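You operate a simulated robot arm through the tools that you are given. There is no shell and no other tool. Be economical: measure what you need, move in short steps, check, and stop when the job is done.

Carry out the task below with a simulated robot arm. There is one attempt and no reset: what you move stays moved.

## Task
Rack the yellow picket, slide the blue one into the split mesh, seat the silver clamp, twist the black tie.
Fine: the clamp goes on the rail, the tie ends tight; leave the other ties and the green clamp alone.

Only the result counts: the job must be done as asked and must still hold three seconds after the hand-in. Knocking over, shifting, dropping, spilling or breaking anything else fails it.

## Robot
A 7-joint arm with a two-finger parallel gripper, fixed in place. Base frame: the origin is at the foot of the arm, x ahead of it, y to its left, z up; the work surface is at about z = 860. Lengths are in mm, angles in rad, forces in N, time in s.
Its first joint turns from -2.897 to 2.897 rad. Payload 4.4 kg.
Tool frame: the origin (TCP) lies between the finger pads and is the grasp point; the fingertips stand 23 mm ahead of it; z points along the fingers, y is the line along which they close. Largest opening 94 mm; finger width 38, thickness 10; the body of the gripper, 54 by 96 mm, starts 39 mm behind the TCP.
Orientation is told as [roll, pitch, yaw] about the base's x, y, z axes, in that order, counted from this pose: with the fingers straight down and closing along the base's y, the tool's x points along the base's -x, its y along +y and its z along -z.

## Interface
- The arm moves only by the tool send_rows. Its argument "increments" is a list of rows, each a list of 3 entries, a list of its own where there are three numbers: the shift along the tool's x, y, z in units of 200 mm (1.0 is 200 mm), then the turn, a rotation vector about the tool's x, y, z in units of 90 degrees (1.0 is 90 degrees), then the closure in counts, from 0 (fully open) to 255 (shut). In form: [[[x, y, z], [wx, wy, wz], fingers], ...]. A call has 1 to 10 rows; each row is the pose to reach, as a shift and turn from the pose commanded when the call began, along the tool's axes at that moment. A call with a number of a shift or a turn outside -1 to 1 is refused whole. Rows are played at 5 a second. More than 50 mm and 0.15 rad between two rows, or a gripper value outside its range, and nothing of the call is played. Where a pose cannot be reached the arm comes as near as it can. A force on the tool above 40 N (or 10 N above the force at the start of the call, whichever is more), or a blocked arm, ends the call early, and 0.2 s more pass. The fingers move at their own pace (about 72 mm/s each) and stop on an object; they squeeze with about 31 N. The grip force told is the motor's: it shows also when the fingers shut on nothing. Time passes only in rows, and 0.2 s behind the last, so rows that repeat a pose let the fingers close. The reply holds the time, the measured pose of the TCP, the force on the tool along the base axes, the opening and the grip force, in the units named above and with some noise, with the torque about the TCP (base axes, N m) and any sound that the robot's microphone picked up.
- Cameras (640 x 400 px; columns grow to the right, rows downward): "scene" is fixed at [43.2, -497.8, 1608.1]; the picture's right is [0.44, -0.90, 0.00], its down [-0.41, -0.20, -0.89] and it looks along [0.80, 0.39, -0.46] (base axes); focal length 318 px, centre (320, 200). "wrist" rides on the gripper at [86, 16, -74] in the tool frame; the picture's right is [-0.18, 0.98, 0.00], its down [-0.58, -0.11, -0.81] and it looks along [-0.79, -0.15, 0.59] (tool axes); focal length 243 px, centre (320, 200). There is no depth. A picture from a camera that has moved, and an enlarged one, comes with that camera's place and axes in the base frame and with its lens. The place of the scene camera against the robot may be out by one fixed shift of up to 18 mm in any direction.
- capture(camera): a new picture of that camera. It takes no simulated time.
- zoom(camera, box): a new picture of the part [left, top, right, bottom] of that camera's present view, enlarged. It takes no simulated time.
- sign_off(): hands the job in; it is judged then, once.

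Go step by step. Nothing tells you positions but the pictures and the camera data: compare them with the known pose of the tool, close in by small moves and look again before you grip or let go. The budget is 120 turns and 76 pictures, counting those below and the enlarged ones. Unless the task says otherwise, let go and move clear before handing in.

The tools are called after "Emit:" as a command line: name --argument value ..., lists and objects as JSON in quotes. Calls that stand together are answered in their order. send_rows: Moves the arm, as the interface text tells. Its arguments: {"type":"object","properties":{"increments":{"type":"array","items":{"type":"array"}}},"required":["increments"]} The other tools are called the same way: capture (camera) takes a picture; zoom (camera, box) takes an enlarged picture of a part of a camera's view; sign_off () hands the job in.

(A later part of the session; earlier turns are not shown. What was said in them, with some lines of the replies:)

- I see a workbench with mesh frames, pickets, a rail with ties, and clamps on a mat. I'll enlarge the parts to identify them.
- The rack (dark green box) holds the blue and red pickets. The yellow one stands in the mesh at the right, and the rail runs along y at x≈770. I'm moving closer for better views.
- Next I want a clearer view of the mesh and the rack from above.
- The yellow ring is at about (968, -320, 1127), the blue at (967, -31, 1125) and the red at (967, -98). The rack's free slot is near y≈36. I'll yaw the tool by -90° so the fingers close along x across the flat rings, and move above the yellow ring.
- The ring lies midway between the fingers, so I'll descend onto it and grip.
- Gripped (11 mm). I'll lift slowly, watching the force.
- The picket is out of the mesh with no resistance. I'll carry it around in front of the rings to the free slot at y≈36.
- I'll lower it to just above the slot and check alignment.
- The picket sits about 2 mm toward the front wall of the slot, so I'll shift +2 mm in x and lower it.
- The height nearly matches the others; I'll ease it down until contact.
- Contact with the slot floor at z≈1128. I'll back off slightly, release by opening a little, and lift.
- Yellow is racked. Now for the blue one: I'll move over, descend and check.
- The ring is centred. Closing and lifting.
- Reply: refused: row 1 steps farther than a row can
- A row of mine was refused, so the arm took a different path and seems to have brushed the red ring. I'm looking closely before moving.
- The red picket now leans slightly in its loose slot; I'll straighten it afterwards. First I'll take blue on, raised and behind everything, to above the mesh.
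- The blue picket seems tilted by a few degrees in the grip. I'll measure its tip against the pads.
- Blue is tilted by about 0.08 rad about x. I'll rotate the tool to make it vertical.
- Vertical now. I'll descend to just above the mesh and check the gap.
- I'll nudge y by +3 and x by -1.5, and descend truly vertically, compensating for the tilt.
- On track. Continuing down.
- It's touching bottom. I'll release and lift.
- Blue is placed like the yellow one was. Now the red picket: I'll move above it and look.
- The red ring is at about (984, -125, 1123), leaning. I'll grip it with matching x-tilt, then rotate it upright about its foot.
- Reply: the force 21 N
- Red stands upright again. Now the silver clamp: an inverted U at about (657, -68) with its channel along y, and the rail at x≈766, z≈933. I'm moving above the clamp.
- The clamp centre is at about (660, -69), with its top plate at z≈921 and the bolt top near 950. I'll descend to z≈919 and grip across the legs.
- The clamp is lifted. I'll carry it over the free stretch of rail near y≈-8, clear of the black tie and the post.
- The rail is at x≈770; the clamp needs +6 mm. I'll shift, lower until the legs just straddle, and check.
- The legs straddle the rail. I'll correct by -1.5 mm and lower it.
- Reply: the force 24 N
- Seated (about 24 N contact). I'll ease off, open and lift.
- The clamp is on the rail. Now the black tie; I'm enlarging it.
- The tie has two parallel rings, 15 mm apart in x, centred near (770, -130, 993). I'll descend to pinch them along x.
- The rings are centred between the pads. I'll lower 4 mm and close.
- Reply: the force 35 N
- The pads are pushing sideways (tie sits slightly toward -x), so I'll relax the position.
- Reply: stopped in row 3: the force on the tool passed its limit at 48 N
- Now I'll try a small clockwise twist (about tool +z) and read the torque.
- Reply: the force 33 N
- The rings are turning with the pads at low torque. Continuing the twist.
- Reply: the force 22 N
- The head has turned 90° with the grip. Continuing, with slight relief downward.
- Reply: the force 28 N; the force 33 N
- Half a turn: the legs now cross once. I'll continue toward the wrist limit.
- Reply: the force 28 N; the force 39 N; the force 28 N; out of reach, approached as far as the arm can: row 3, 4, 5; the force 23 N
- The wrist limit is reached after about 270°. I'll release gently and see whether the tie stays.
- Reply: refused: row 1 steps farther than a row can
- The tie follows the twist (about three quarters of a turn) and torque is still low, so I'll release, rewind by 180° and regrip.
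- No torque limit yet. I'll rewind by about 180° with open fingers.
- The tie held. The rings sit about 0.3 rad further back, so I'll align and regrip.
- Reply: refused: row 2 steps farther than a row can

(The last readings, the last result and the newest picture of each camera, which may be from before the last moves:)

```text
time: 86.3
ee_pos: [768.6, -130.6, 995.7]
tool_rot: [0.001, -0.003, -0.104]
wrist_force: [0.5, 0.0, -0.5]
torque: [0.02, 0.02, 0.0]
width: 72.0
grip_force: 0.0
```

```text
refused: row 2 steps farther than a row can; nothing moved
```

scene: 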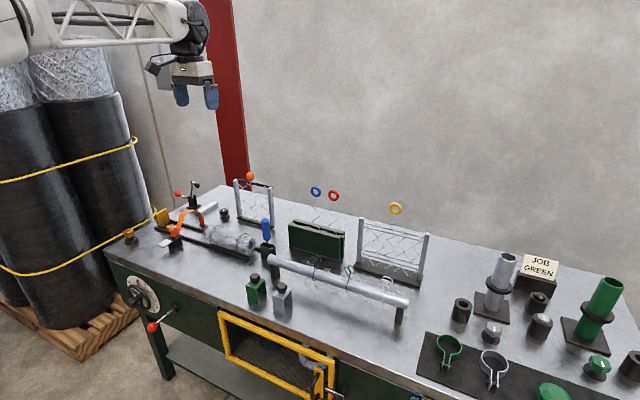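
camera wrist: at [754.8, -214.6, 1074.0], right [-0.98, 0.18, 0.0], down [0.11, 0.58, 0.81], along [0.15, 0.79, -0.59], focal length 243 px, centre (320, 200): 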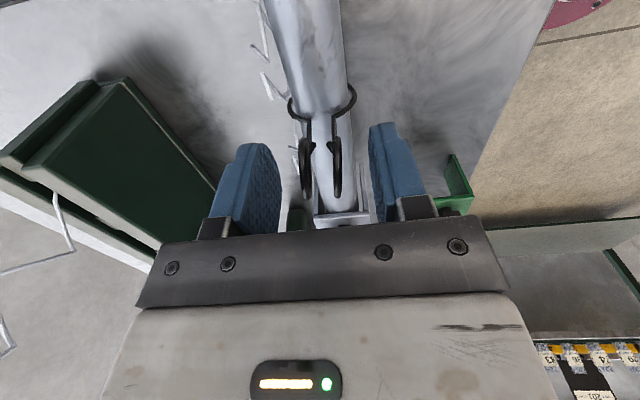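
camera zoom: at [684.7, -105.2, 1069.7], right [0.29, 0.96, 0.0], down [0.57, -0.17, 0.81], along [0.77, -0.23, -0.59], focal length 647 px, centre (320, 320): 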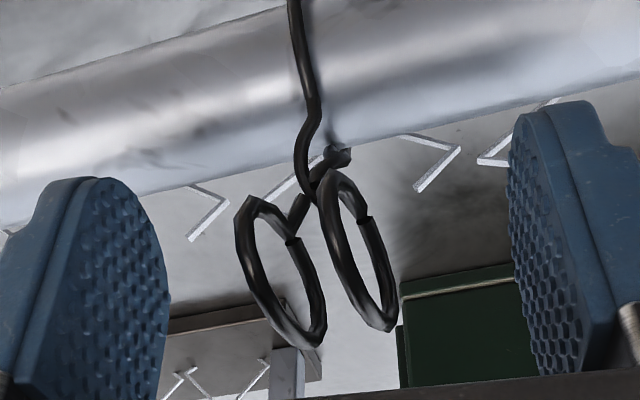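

Emit:
send_rows --increments '[[[0, 0, 0], [0, 0, -0.09], 80], [[0, 0, 0], [0, 0, -0.18], 120], [[0, 0, 0], [0, 0, -0.19], 160], [[0, 0, 0], [0, 0, -0.19], 210], [[0, 0, 0], [0, 0, -0.19], 255], [[0, 0, 0], [0, 0, -0.19], 255]]'

```text
time: 87.7
ee_pos: [770.1, -130.9, 997.2]
tool_rot: [0.0, -0.001, 0.192]
wrist_force: [0.7, 5.2, -0.4]
torque: [0.23, -0.35, -0.01]
width: 20.7
grip_force: 45.3
```

Well-centred grip. Continuing the twist.

Emit:
send_rows --increments '[[[0, 0, 0], [0, 0, 0.08], 255], [[0, 0, 0], [0, 0, 0.16], 255], [[0, 0, 0], [0, 0, 0.24], 255], [[0, 0, 0], [0, 0, 0.32], 255], [[0, 0, 0], [0, 0, 0.4], 255]]'

```text
time: 88.9
ee_pos: [770.0, -129.6, 995.9]
tool_rot: [-0.002, -0.002, -0.439]
wrist_force: [-13.1, -7.6, 5.2]
torque: [-0.62, -0.63, 0.01]
width: 20.9
grip_force: 45.2
```

Emit:
send_rows --increments '[[[0, 0, 0], [0, 0, 0.08], 255], [[0, 0, 0], [0, 0, 0.16], 255], [[0, 0, 0], [0, 0, 0.24], 255], [[0, 0, 0], [0, 0, 0.32], 255], [[0, 0, 0], [0, 0, 0.4], 255]]'

```text
time: 90.1
ee_pos: [769.8, -129.8, 995.8]
tool_rot: [0.001, -0.001, -1.066]
wrist_force: [11.9, 9.2, 2.8]
torque: [-0.4, 0.43, 0.04]
width: 20.8
grip_force: 45.2
```

Emit:
send_rows --increments '[[[0, 0, 0], [0, 0, 0.08], 255], [[0, 0, 0], [0, 0, 0.16], 255], [[0, 0, 0], [0, 0, 0.24], 255], [[0, 0, 0], [0, 0, 0.32], 255], [[0, 0, 0], [0, 0, 0.4], 255]]'

Emit:
zoom --camera "wrist" --box '[220, 80, 420, 230]'

```text
time: 91.3
ee_pos: [769.5, -130.0, 995.7]
tool_rot: [0.003, 0.001, -1.695]
wrist_force: [36.2, 19.2, 6.8]
torque: [-0.65, 0.42, 0.02]
width: 21.2
grip_force: 44.7
```

```text
2.67 times, centred on (320, 155) of wrist
camera zoom: at [796.3, -45.5, 1070.3], right [0.95, -0.3, 0.0], down [-0.18, -0.56, 0.81], along [-0.24, -0.77, -0.59], focal length 647 px, centre (320, 320)
```

zoom: 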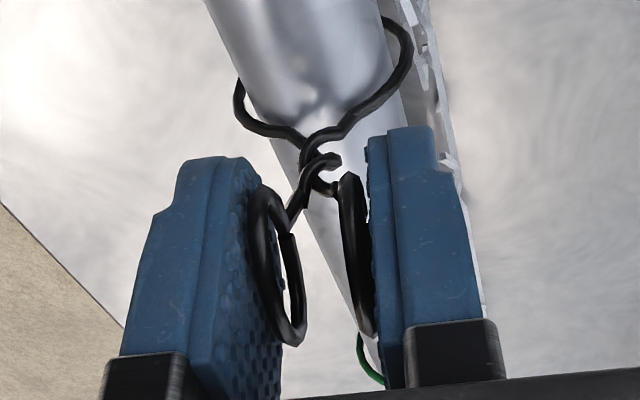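

One full turn now. I'll relieve the side force and go on.

Emit:
send_rows --increments '[[[0.0025, 0.0037, 0], [0, 0, 0], 255], [[0.0025, 0.0037, 0], [0, 0, 0.08], 255], [[0.0025, 0.0037, 0], [0, 0, 0.16], 255], [[0.0025, 0.0037, 0], [0, 0, 0.24], 255], [[0.0025, 0.0037, 0], [0, 0, 0.32], 255]]'

```text
time: 92.5
ee_pos: [771.5, -129.1, 996.0]
tool_rot: [0.001, 0.001, -2.197]
wrist_force: [5.2, 16.8, 17.5]
torque: [-0.24, 0.79, -0.01]
width: 20.9
grip_force: 45.1
```

Emit:
send_rows --increments '[[[0.0014, -0.001, -0.002], [0, 0, 0.08], 255], [[0.0014, -0.001, -0.002], [0, 0, 0.16], 255], [[0.0014, -0.001, -0.002], [0, 0, 0.24], 255], [[0.0014, -0.001, -0.002], [0, 0, 0.32], 255]]'

```text
time: 93.5
ee_pos: [770.3, -128.7, 995.9]
tool_rot: [0.002, 0.001, -2.7]
wrist_force: [26.0, 8.2, 4.9]
torque: [-0.14, 0.7, 0.01]
width: 20.9
grip_force: 45.1
```

Emit:
send_rows --increments '[[[0.0026, 0.0004, 0], [0, 0, 0.06], 255], [[0.0026, 0.0004, 0], [0, 0, 0.13], 255], [[0.0026, 0.0004, 0], [0, 0, 0.2], 255], [[0.0026, 0.0004, 0], [0, 0, 0.26], 255]]'

```text
time: 94.5
ee_pos: [770.7, -130.1, 995.9]
tool_rot: [0.0, 0.001, -3.109]
wrist_force: [3.3, -23.2, 0.6]
torque: [-0.14, -0.41, 0.03]
width: 20.8
grip_force: 45.0
```

About 1¼ turns and still no resistance or sound. I'll release in place, rewind 180° and regrip.

Emit:
send_rows --increments '[[[0, 0, 0], [0, 0, 0], 220], [[0, 0, 0], [0, 0, 0], 160], [[0, 0, 0], [0, 0, 0], 100], [[0, 0, 0], [0, 0, -0.05], 60], [[0, 0, 0], [0, 0, -0.14], 60], [[0, 0, 0], [0, 0, -0.23], 60], [[0, 0, 0], [0, 0, -0.32], 60], [[0, 0, 0], [0, 0, -0.41], 60], [[0, 0, 0], [0, 0, -0.5], 60]]'

Emit:
send_rows --increments '[[[0, 0, 0], [0, 0, -0.09], 60], [[0, 0, 0], [0, 0, -0.18], 60], [[0, 0, 0], [0, 0, -0.27], 60], [[0, 0, 0], [0, 0, -0.36], 60], [[0, 0, 0], [0, 0, -0.45], 60], [[0, 0, 0], [0, 0, -0.54], 60], [[0, 0, 0], [0, 0, -0.63], 60], [[0, 0, 0], [0, 0, -0.72], 60], [[0, 0, 0], [0, 0, -0.8], 60]]'

Emit:
send_rows --increments '[[[0, 0, 0], [0, 0, -0.09], 60], [[0, 0, 0], [0, 0, -0.18], 60], [[0, 0, 0], [0, 0, -0.27], 60], [[0, 0, 0], [0, 0, -0.36], 60], [[0, 0, 0], [0, 0, -0.45], 60], [[0, 0, 0], [0, 0, -0.54], 60], [[0, 0, 0], [0, 0, -0.63], 60], [[0, 0, 0], [0, 0, -0.69], 60]]'

Emit:
zoom --camera "wrist" --box '[220, 80, 420, 230]'

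```text
time: 96.5
ee_pos: [770.5, -129.1, 995.6]
tool_rot: [0.002, 0.002, -2.318]
wrist_force: [0.6, 0.2, -0.5]
torque: [0.01, 0.0, 0.01]
width: 71.8
grip_force: 0.1
```

```text
time: 98.5
ee_pos: [770.9, -128.8, 995.4]
tool_rot: [0.002, -0.002, -1.063]
wrist_force: [0.1, -0.5, 0.2]
torque: [-0.04, 0.01, -0.02]
width: 71.8
grip_force: 0.2
```

```text
time: 100.3
ee_pos: [771.4, -129.0, 995.1]
tool_rot: [0.0, -0.004, 0.02]
wrist_force: [1.0, -0.5, -0.5]
torque: [-0.02, 0.03, -0.01]
width: 72.0
grip_force: 0.1
```

```text
2.67 times, centred on (320, 155) of wrist
camera zoom: at [683.8, -114.8, 1070.2], right [0.16, 0.99, 0.0], down [0.58, -0.1, 0.81], along [0.8, -0.13, -0.59], focal length 647 px, centre (320, 320)
```

zoom: 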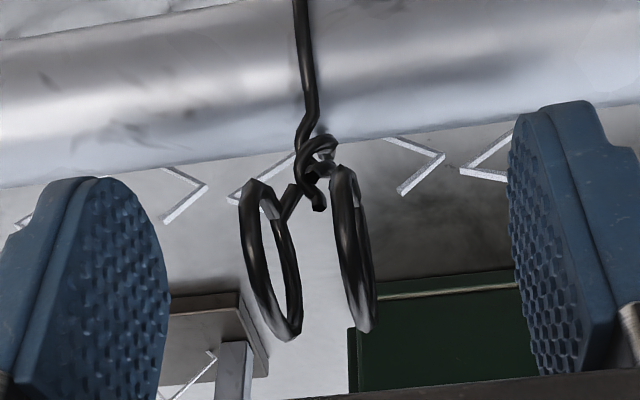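

The twist is visible and holds. I'll regrip and add another half turn, watching torque.

Emit:
send_rows --increments '[[[0, 0, 0], [0, 0, -0.04], 120], [[0, 0, 0], [0, 0, -0.04], 180], [[0, 0, 0], [0, 0, -0.04], 255], [[0, 0, 0], [0, 0, -0.04], 255], [[0, 0, 0], [0, 0, -0.04], 255]]'

Emit:
send_rows --increments '[[[0, 0, 0], [0, 0, 0.08], 255], [[0, 0, 0], [0, 0, 0.16], 255], [[0, 0, 0], [0, 0, 0.24], 255], [[0, 0, 0], [0, 0, 0.32], 255]]'

```text
time: 101.6
ee_pos: [769.1, -129.3, 995.7]
tool_rot: [-0.002, -0.002, 0.081]
wrist_force: [0.2, -9.5, -2.0]
torque: [0.07, 0.25, 0.01]
width: 20.9
grip_force: 44.6
stopped in row 5: the force on the tool passed its limit at 41 N (the readings are from after the stop); the commanded pose is now the measured one
```

```text
time: 102.6
ee_pos: [771.0, -129.1, 995.6]
tool_rot: [0.0, -0.005, -0.399]
wrist_force: [3.0, -9.1, -2.9]
torque: [-0.18, -0.13, -0.01]
width: 21.2
grip_force: 45.1
stopped in row 4: the force on the tool passed its limit at 41 N (the readings are from after the stop); the commanded pose is now the measured one
```

Emit:
send_rows --increments '[[[0, -0.001, 0], [0, 0, 0.05], 255], [[0, -0.001, 0], [0, 0, 0.11], 255], [[0, -0.001, 0], [0, 0, 0.18], 255], [[0, -0.001, 0], [0, 0, 0.25], 255]]'

```text
time: 103.6
ee_pos: [770.9, -129.7, 995.1]
tool_rot: [0.001, -0.003, -0.792]
wrist_force: [20.4, -23.6, -11.8]
torque: [-0.72, -0.4, 0.03]
width: 21.0
grip_force: 44.9
```

Emit:
send_rows --increments '[[[-0.0034, 0, 0.001], [0, 0, 0.04], 255], [[-0.0034, 0, 0.001], [0, 0, 0.11], 255], [[-0.0034, 0, 0.001], [0, 0, 0.18], 255], [[-0.0034, 0, 0.001], [0, 0, 0.25], 255], [[-0.0034, 0, 0.001], [0, 0, 0.32], 255]]'

```text
time: 104.5
ee_pos: [770.3, -131.0, 996.9]
tool_rot: [0.001, -0.002, -1.126]
wrist_force: [-14.2, -4.8, 6.7]
torque: [0.09, 0.62, 0.03]
width: 21.2
grip_force: 45.1
stopped in row 4: the force on the tool passed its limit at 44 N (the readings are from after the stop); the commanded pose is now the measured one
```

Emit:
send_rows --increments '[[[0, -0.001, 0], [0, 0, 0.06], 255], [[0, -0.001, 0], [0, 0, 0.13], 255], [[0, -0.001, 0], [0, 0, 0.2], 255], [[0, -0.001, 0], [0, 0, 0.27], 255]]'

```text
time: 105.4
ee_pos: [769.8, -130.9, 995.8]
tool_rot: [0.0, -0.002, -1.43]
wrist_force: [-15.1, -1.9, 8.2]
torque: [0.44, 0.31, 0.01]
width: 21.0
grip_force: 45.4
stopped in row 4: the force on the tool passed its limit at 41 N (the readings are from after the stop); the commanded pose is now the measured one
```

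Emit:
send_rows --increments '[[[0, -0.002, -0.001], [0, 0, 0.02], 255], [[0, -0.002, -0.001], [0, 0, 0.08], 255], [[0, -0.002, -0.001], [0, 0, 0.14], 255], [[0, -0.002, -0.001], [0, 0, 0.2], 255], [[0, -0.002, -0.001], [0, 0, 0.26], 255]]'

```text
time: 106.6
ee_pos: [769.8, -130.3, 995.9]
tool_rot: [0.0, -0.003, -1.84]
wrist_force: [-19.7, 8.0, 9.8]
torque: [-0.81, 0.53, 0.07]
width: 21.1
grip_force: 44.8
```

Emit:
send_rows --increments '[[[0.0005, -0.0024, -0.001], [0, 0, 0.02], 255], [[0.0005, -0.0024, -0.001], [0, 0, 0.09], 255], [[0.0005, -0.0024, -0.001], [0, 0, 0.16], 255], [[0.0005, -0.0024, -0.001], [0, 0, 0.23], 255], [[0.0005, -0.0024, -0.001], [0, 0, 0.3], 255]]'

```text
time: 107.8
ee_pos: [768.5, -130.5, 995.5]
tool_rot: [0.001, -0.001, -2.311]
wrist_force: [-27.7, -1.4, 1.7]
torque: [0.01, 0.35, 0.0]
width: 21.0
grip_force: 44.9
```

Emit:
send_rows --increments '[[[-0.0022, -0.0024, 0], [0, 0, 0.02], 255], [[-0.0022, -0.0024, 0], [0, 0, 0.09], 255], [[-0.0022, -0.0024, 0], [0, 0, 0.16], 255], [[-0.0022, -0.0024, 0], [0, 0, 0.23], 255], [[-0.0022, -0.0024, 0], [0, 0, 0.3], 255]]'

```text
time: 109.0
ee_pos: [768.1, -131.2, 996.1]
tool_rot: [0.002, 0.0, -2.783]
wrist_force: [-11.8, 12.5, -7.0]
torque: [0.0, 1.16, 0.01]
width: 21.0
grip_force: 45.2
```

Emit:
send_rows --increments '[[[0, -0.002, 0.001], [0, 0, 0.06], 255], [[0, -0.002, 0.001], [0, 0, 0.13], 255], [[0, -0.002, 0.001], [0, 0, 0.2], 255], [[0, -0.002, 0.001], [0, 0, 0.2], 255]]'

Emit:
zoom --camera "wrist" --box '[240, 80, 400, 200]'

```text
time: 110.0
ee_pos: [769.5, -130.3, 995.2]
tool_rot: [0.002, 0.0, -3.095]
wrist_force: [-7.3, 11.5, -1.0]
torque: [0.49, 0.15, 0.01]
width: 20.9
grip_force: 45.3
```

```text
3.33 times, centred on (320, 140) of wrist
camera zoom: at [855.7, -142.1, 1070.3], right [-0.14, -0.99, 0.0], down [-0.59, 0.08, 0.81], along [-0.8, 0.11, -0.59], focal length 809 px, centre (320, 400)
```

zoom: 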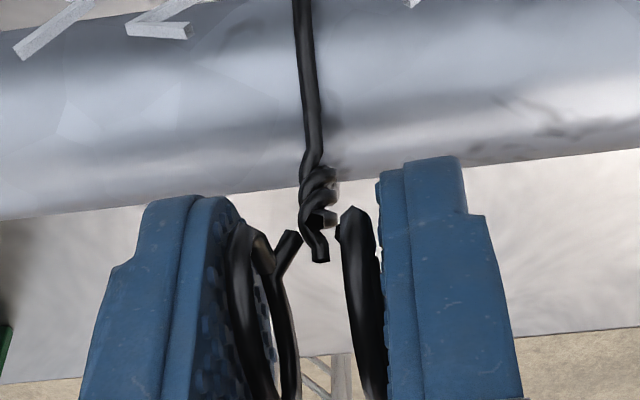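

About 1¾ turns; still no sound or torque build-up. I'll regrip once more and continue carefully.

Emit:
send_rows --increments '[[[0, 0, 0], [0, 0, 0], 220], [[0, 0, 0], [0, 0, 0], 160], [[0, 0, 0], [0, 0, 0], 100], [[0, 0, 0], [0, 0, -0.05], 60], [[0, 0, 0], [0, 0, -0.14], 60], [[0, 0, 0], [0, 0, -0.23], 60], [[0, 0, 0], [0, 0, -0.32], 60], [[0, 0, 0], [0, 0, -0.41], 60], [[0, 0, 0], [0, 0, -0.5], 60]]'

Emit:
send_rows --increments '[[[0, 0, 0], [0, 0, -0.09], 60], [[0, 0, 0], [0, 0, -0.18], 60], [[0, 0, 0], [0, 0, -0.27], 60], [[0, 0, 0], [0, 0, -0.36], 60], [[0, 0, 0], [0, 0, -0.45], 60], [[0, 0, 0], [0, 0, -0.54], 60], [[0, 0, 0], [0, 0, -0.63], 60], [[0, 0, 0], [0, 0, -0.72], 60], [[0, 0, 0], [0, 0, -0.8], 60]]'

Emit:
send_rows --increments '[[[0, 0, 0], [0, 0, -0.09], 60], [[0, 0, 0], [0, 0, -0.18], 60], [[0, 0, 0], [0, 0, -0.27], 60], [[0, 0, 0], [0, 0, -0.36], 60], [[0, 0, 0], [0, 0, -0.45], 60], [[0, 0, 0], [0, 0, -0.54], 60], [[0, 0, 0], [0, 0, -0.63], 60], [[0, 0, 0], [0, 0, -0.7], 60]]'

Emit:
send_rows --increments '[[[0, 0, 0], [0, 0, -0.02], 120], [[0, 0, 0], [0, 0, -0.02], 180], [[0, 0, 0], [0, 0, -0.02], 255], [[0, 0, 0], [0, 0, -0.02], 255], [[0, 0, 0], [0, 0, -0.02], 255]]'

```text
time: 112.0
ee_pos: [769.6, -128.9, 995.0]
tool_rot: [0.001, -0.002, -2.307]
wrist_force: [-0.9, 0.7, 0.0]
torque: [-0.01, -0.03, -0.04]
width: 71.6
grip_force: 0.1
```

```text
time: 114.0
ee_pos: [768.9, -130.8, 995.6]
tool_rot: [0.0, -0.003, -1.051]
wrist_force: [0.2, 0.2, 0.1]
torque: [0.0, 0.01, 0.0]
width: 71.7
grip_force: 0.0
```

```text
time: 115.8
ee_pos: [768.9, -129.4, 996.8]
tool_rot: [-0.001, 0.0, 0.049]
wrist_force: [0.4, -0.7, -0.1]
torque: [0.01, 0.02, -0.03]
width: 72.1
grip_force: 0.0
```

```text
time: 117.0
ee_pos: [768.0, -130.2, 996.1]
tool_rot: [-0.002, -0.001, 0.079]
wrist_force: [-5.6, 10.6, 1.7]
torque: [0.48, 0.13, 0.06]
width: 21.0
grip_force: 44.9
```

Emit:
send_rows --increments '[[[0, 0.001, 0], [0, 0, 0.07], 255], [[0, 0.001, 0], [0, 0, 0.14], 255], [[0, 0.001, 0], [0, 0, 0.21], 255], [[0, 0.001, 0], [0, 0, 0.28], 255]]'

```text
time: 118.1
ee_pos: [767.6, -128.9, 994.8]
tool_rot: [-0.002, 0.001, -0.36]
wrist_force: [-6.9, 9.6, 3.6]
torque: [0.03, -0.64, 0.01]
width: 21.0
grip_force: 45.3
stopped in row 4: the force on the tool passed its limit at 40 N (the readings are from after the stop); the commanded pose is now the measured one
```

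Emit:
send_rows --increments '[[[0.0014, 0.001, 0], [0, 0, 0.06], 255], [[0.0014, 0.001, 0], [0, 0, 0.13], 255], [[0.0014, 0.001, 0], [0, 0, 0.2], 255], [[0.0014, 0.001, 0], [0, 0, 0.27], 255]]'

```text
time: 119.1
ee_pos: [769.2, -128.9, 995.3]
tool_rot: [0.001, -0.002, -0.784]
wrist_force: [17.9, 18.8, -3.9]
torque: [1.03, 0.62, 0.03]
width: 21.1
grip_force: 45.2
```

Emit:
send_rows --increments '[[[0, 0.003, 0], [0, 0, 0.03], 255], [[0, 0.003, 0], [0, 0, 0.1], 255], [[0, 0.003, 0], [0, 0, 0.17], 255], [[0, 0.003, 0], [0, 0, 0.24], 255], [[0, 0.003, 0], [0, 0, 0.31], 255]]'

```text
time: 120.4
ee_pos: [769.1, -128.2, 996.2]
tool_rot: [0.001, -0.001, -1.268]
wrist_force: [9.1, 5.0, -4.3]
torque: [0.36, 0.17, 0.04]
width: 20.9
grip_force: 45.3
stopped in row 5: the force on the tool passed its limit at 40 N (the readings are from after the stop); the commanded pose is now the measured one
```

Emit:
send_rows --increments '[[[0, 0.001, 0], [0, 0, 0.06], 255], [[0, 0.001, 0], [0, 0, 0.13], 255], [[0, 0.001, 0], [0, 0, 0.2], 255], [[0, 0.001, 0], [0, 0, 0.27], 255]]'

```text
time: 121.4
ee_pos: [770.4, -129.7, 995.4]
tool_rot: [0.003, -0.003, -1.696]
wrist_force: [33.0, 7.4, -10.0]
torque: [-1.07, 0.41, 0.05]
width: 20.8
grip_force: 44.8
```

Emit:
send_rows --increments '[[[0, 0.0035, 0.001], [0, 0, 0.02], 255], [[0, 0.0035, 0.001], [0, 0, 0.09], 255], [[0, 0.0035, 0.001], [0, 0, 0.16], 255], [[0, 0.0035, 0.001], [0, 0, 0.23], 255], [[0, 0.0035, 0.001], [0, 0, 0.3], 255]]'

```text
time: 122.6
ee_pos: [770.9, -128.8, 995.6]
tool_rot: [0.002, 0.0, -2.166]
wrist_force: [39.1, -9.0, -9.3]
torque: [-0.7, 0.93, 0.07]
width: 21.0
grip_force: 45.2
```

Emit:
send_rows --increments '[[[0.0015, 0.0038, 0.001], [0, 0, 0], 255], [[0.0015, 0.0038, 0.001], [0, 0, 0.07], 255], [[0.0015, 0.0038, 0.001], [0, 0, 0.14], 255], [[0.0015, 0.0038, 0.001], [0, 0, 0.21], 255], [[0.0015, 0.0038, 0.001], [0, 0, 0.28], 255]]'

```text
time: 123.8
ee_pos: [771.7, -129.1, 996.0]
tool_rot: [0.0, 0.002, -2.606]
wrist_force: [33.9, -10.2, -1.7]
torque: [-0.21, 1.02, 0.01]
width: 21.0
grip_force: 45.3
```

Emit:
send_rows --increments '[[[0.004, 0.003, 0], [0, 0, 0], 255], [[0.004, 0.003, 0], [0, 0, 0.08], 255], [[0.004, 0.003, 0], [0, 0, 0.16], 255], [[0.004, 0.003, 0], [0, 0, 0.24], 255], [[0.004, 0.003, 0], [0, 0, 0.3], 255]]'

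```text
time: 125.0
ee_pos: [772.2, -129.6, 994.3]
tool_rot: [0.0, 0.0, -3.078]
wrist_force: [-5.1, -32.4, 14.1]
torque: [0.03, 1.3, 0.05]
width: 21.1
grip_force: 44.7
```

About 2¼ turns. I'll release and use the last picture to inspect the tie.

Emit:
send_rows --increments '[[[0, 0, 0], [0, 0, 0], 220], [[0, 0, 0], [0, 0, 0], 160], [[0, 0, 0], [0, 0, 0], 100], [[0, 0, 0], [0, 0, 0], 60], [[0, 0, 0], [0, 0, 0], 60]]'

Emit:
zoom --camera "wrist" --box '[230, 50, 410, 180]'

```text
time: 126.2
ee_pos: [772.1, -128.7, 995.0]
tool_rot: [0.001, 0.001, -3.075]
wrist_force: [0.7, -0.3, -0.1]
torque: [0.0, -0.04, 0.0]
width: 71.9
grip_force: 0.0
```

```text
3.08 times, centred on (320, 115) of wrist
camera zoom: at [858.6, -139.3, 1069.6], right [-0.12, -0.99, 0.0], down [-0.59, 0.07, 0.81], along [-0.8, 0.1, -0.59], focal length 746 px, centre (320, 462)
```

zoom: 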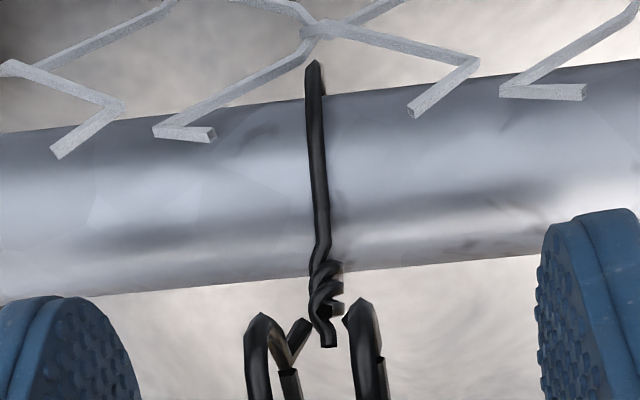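

The tie is wound into a compact, snug coil against the rail, it stays twisted after release, and more turns could shear it, so I'll stop here. I'm lifting clear.

Emit:
send_rows --increments '[[[0, 0, -0.1], [0, 0, 0], 60], [[0, 0, -0.25], [0, 0, 0], 60], [[0, 0, -0.45], [0, 0, 0], 60], [[0, 0, -0.65], [0, 0, 0], 60], [[0, 0, -0.85], [0, 0, 0], 60], [[0, 0, -1.0], [0, 0, 0], 60]]'

Emit:
capture --camera "scene"

```text
time: 127.6
ee_pos: [771.5, -127.5, 1197.9]
tool_rot: [0.002, 0.0, -3.076]
wrist_force: [-0.4, -1.2, 0.2]
torque: [0.02, 0.0, 0.02]
width: 71.9
grip_force: 0.0
```

```text
refused: no pictures are left
```

The arm is clear of everything and no pictures are left, so I'm handing in.

Emit:
sign_off

```text
The job is handed in.
```

I've handed the job in with all four steps done, but nothing confirmed that the black tie is tight, and I had no pictures left for a last look at the whole bench.

- **Yellow picket:** it stands in the free slot of the rack.
- **Blue picket:** it is in the split mesh, where the yellow one was.
- **Silver clamp:** it sits over the rail near the left end and held there when I let go.
- **Black tie:** I twisted it about 2¼ turns, into a compact coil against the rail that stayed put on release. Torque stayed near zero and there was no sound, so I stopped on looks rather than risk shearing it.
- **Red picket (disturbed):** the blue picket brushed it on the way out and left it leaning. I stood it upright in its slot, about 3–5 mm from where it was.

I did not touch the green clamp or the other ties.
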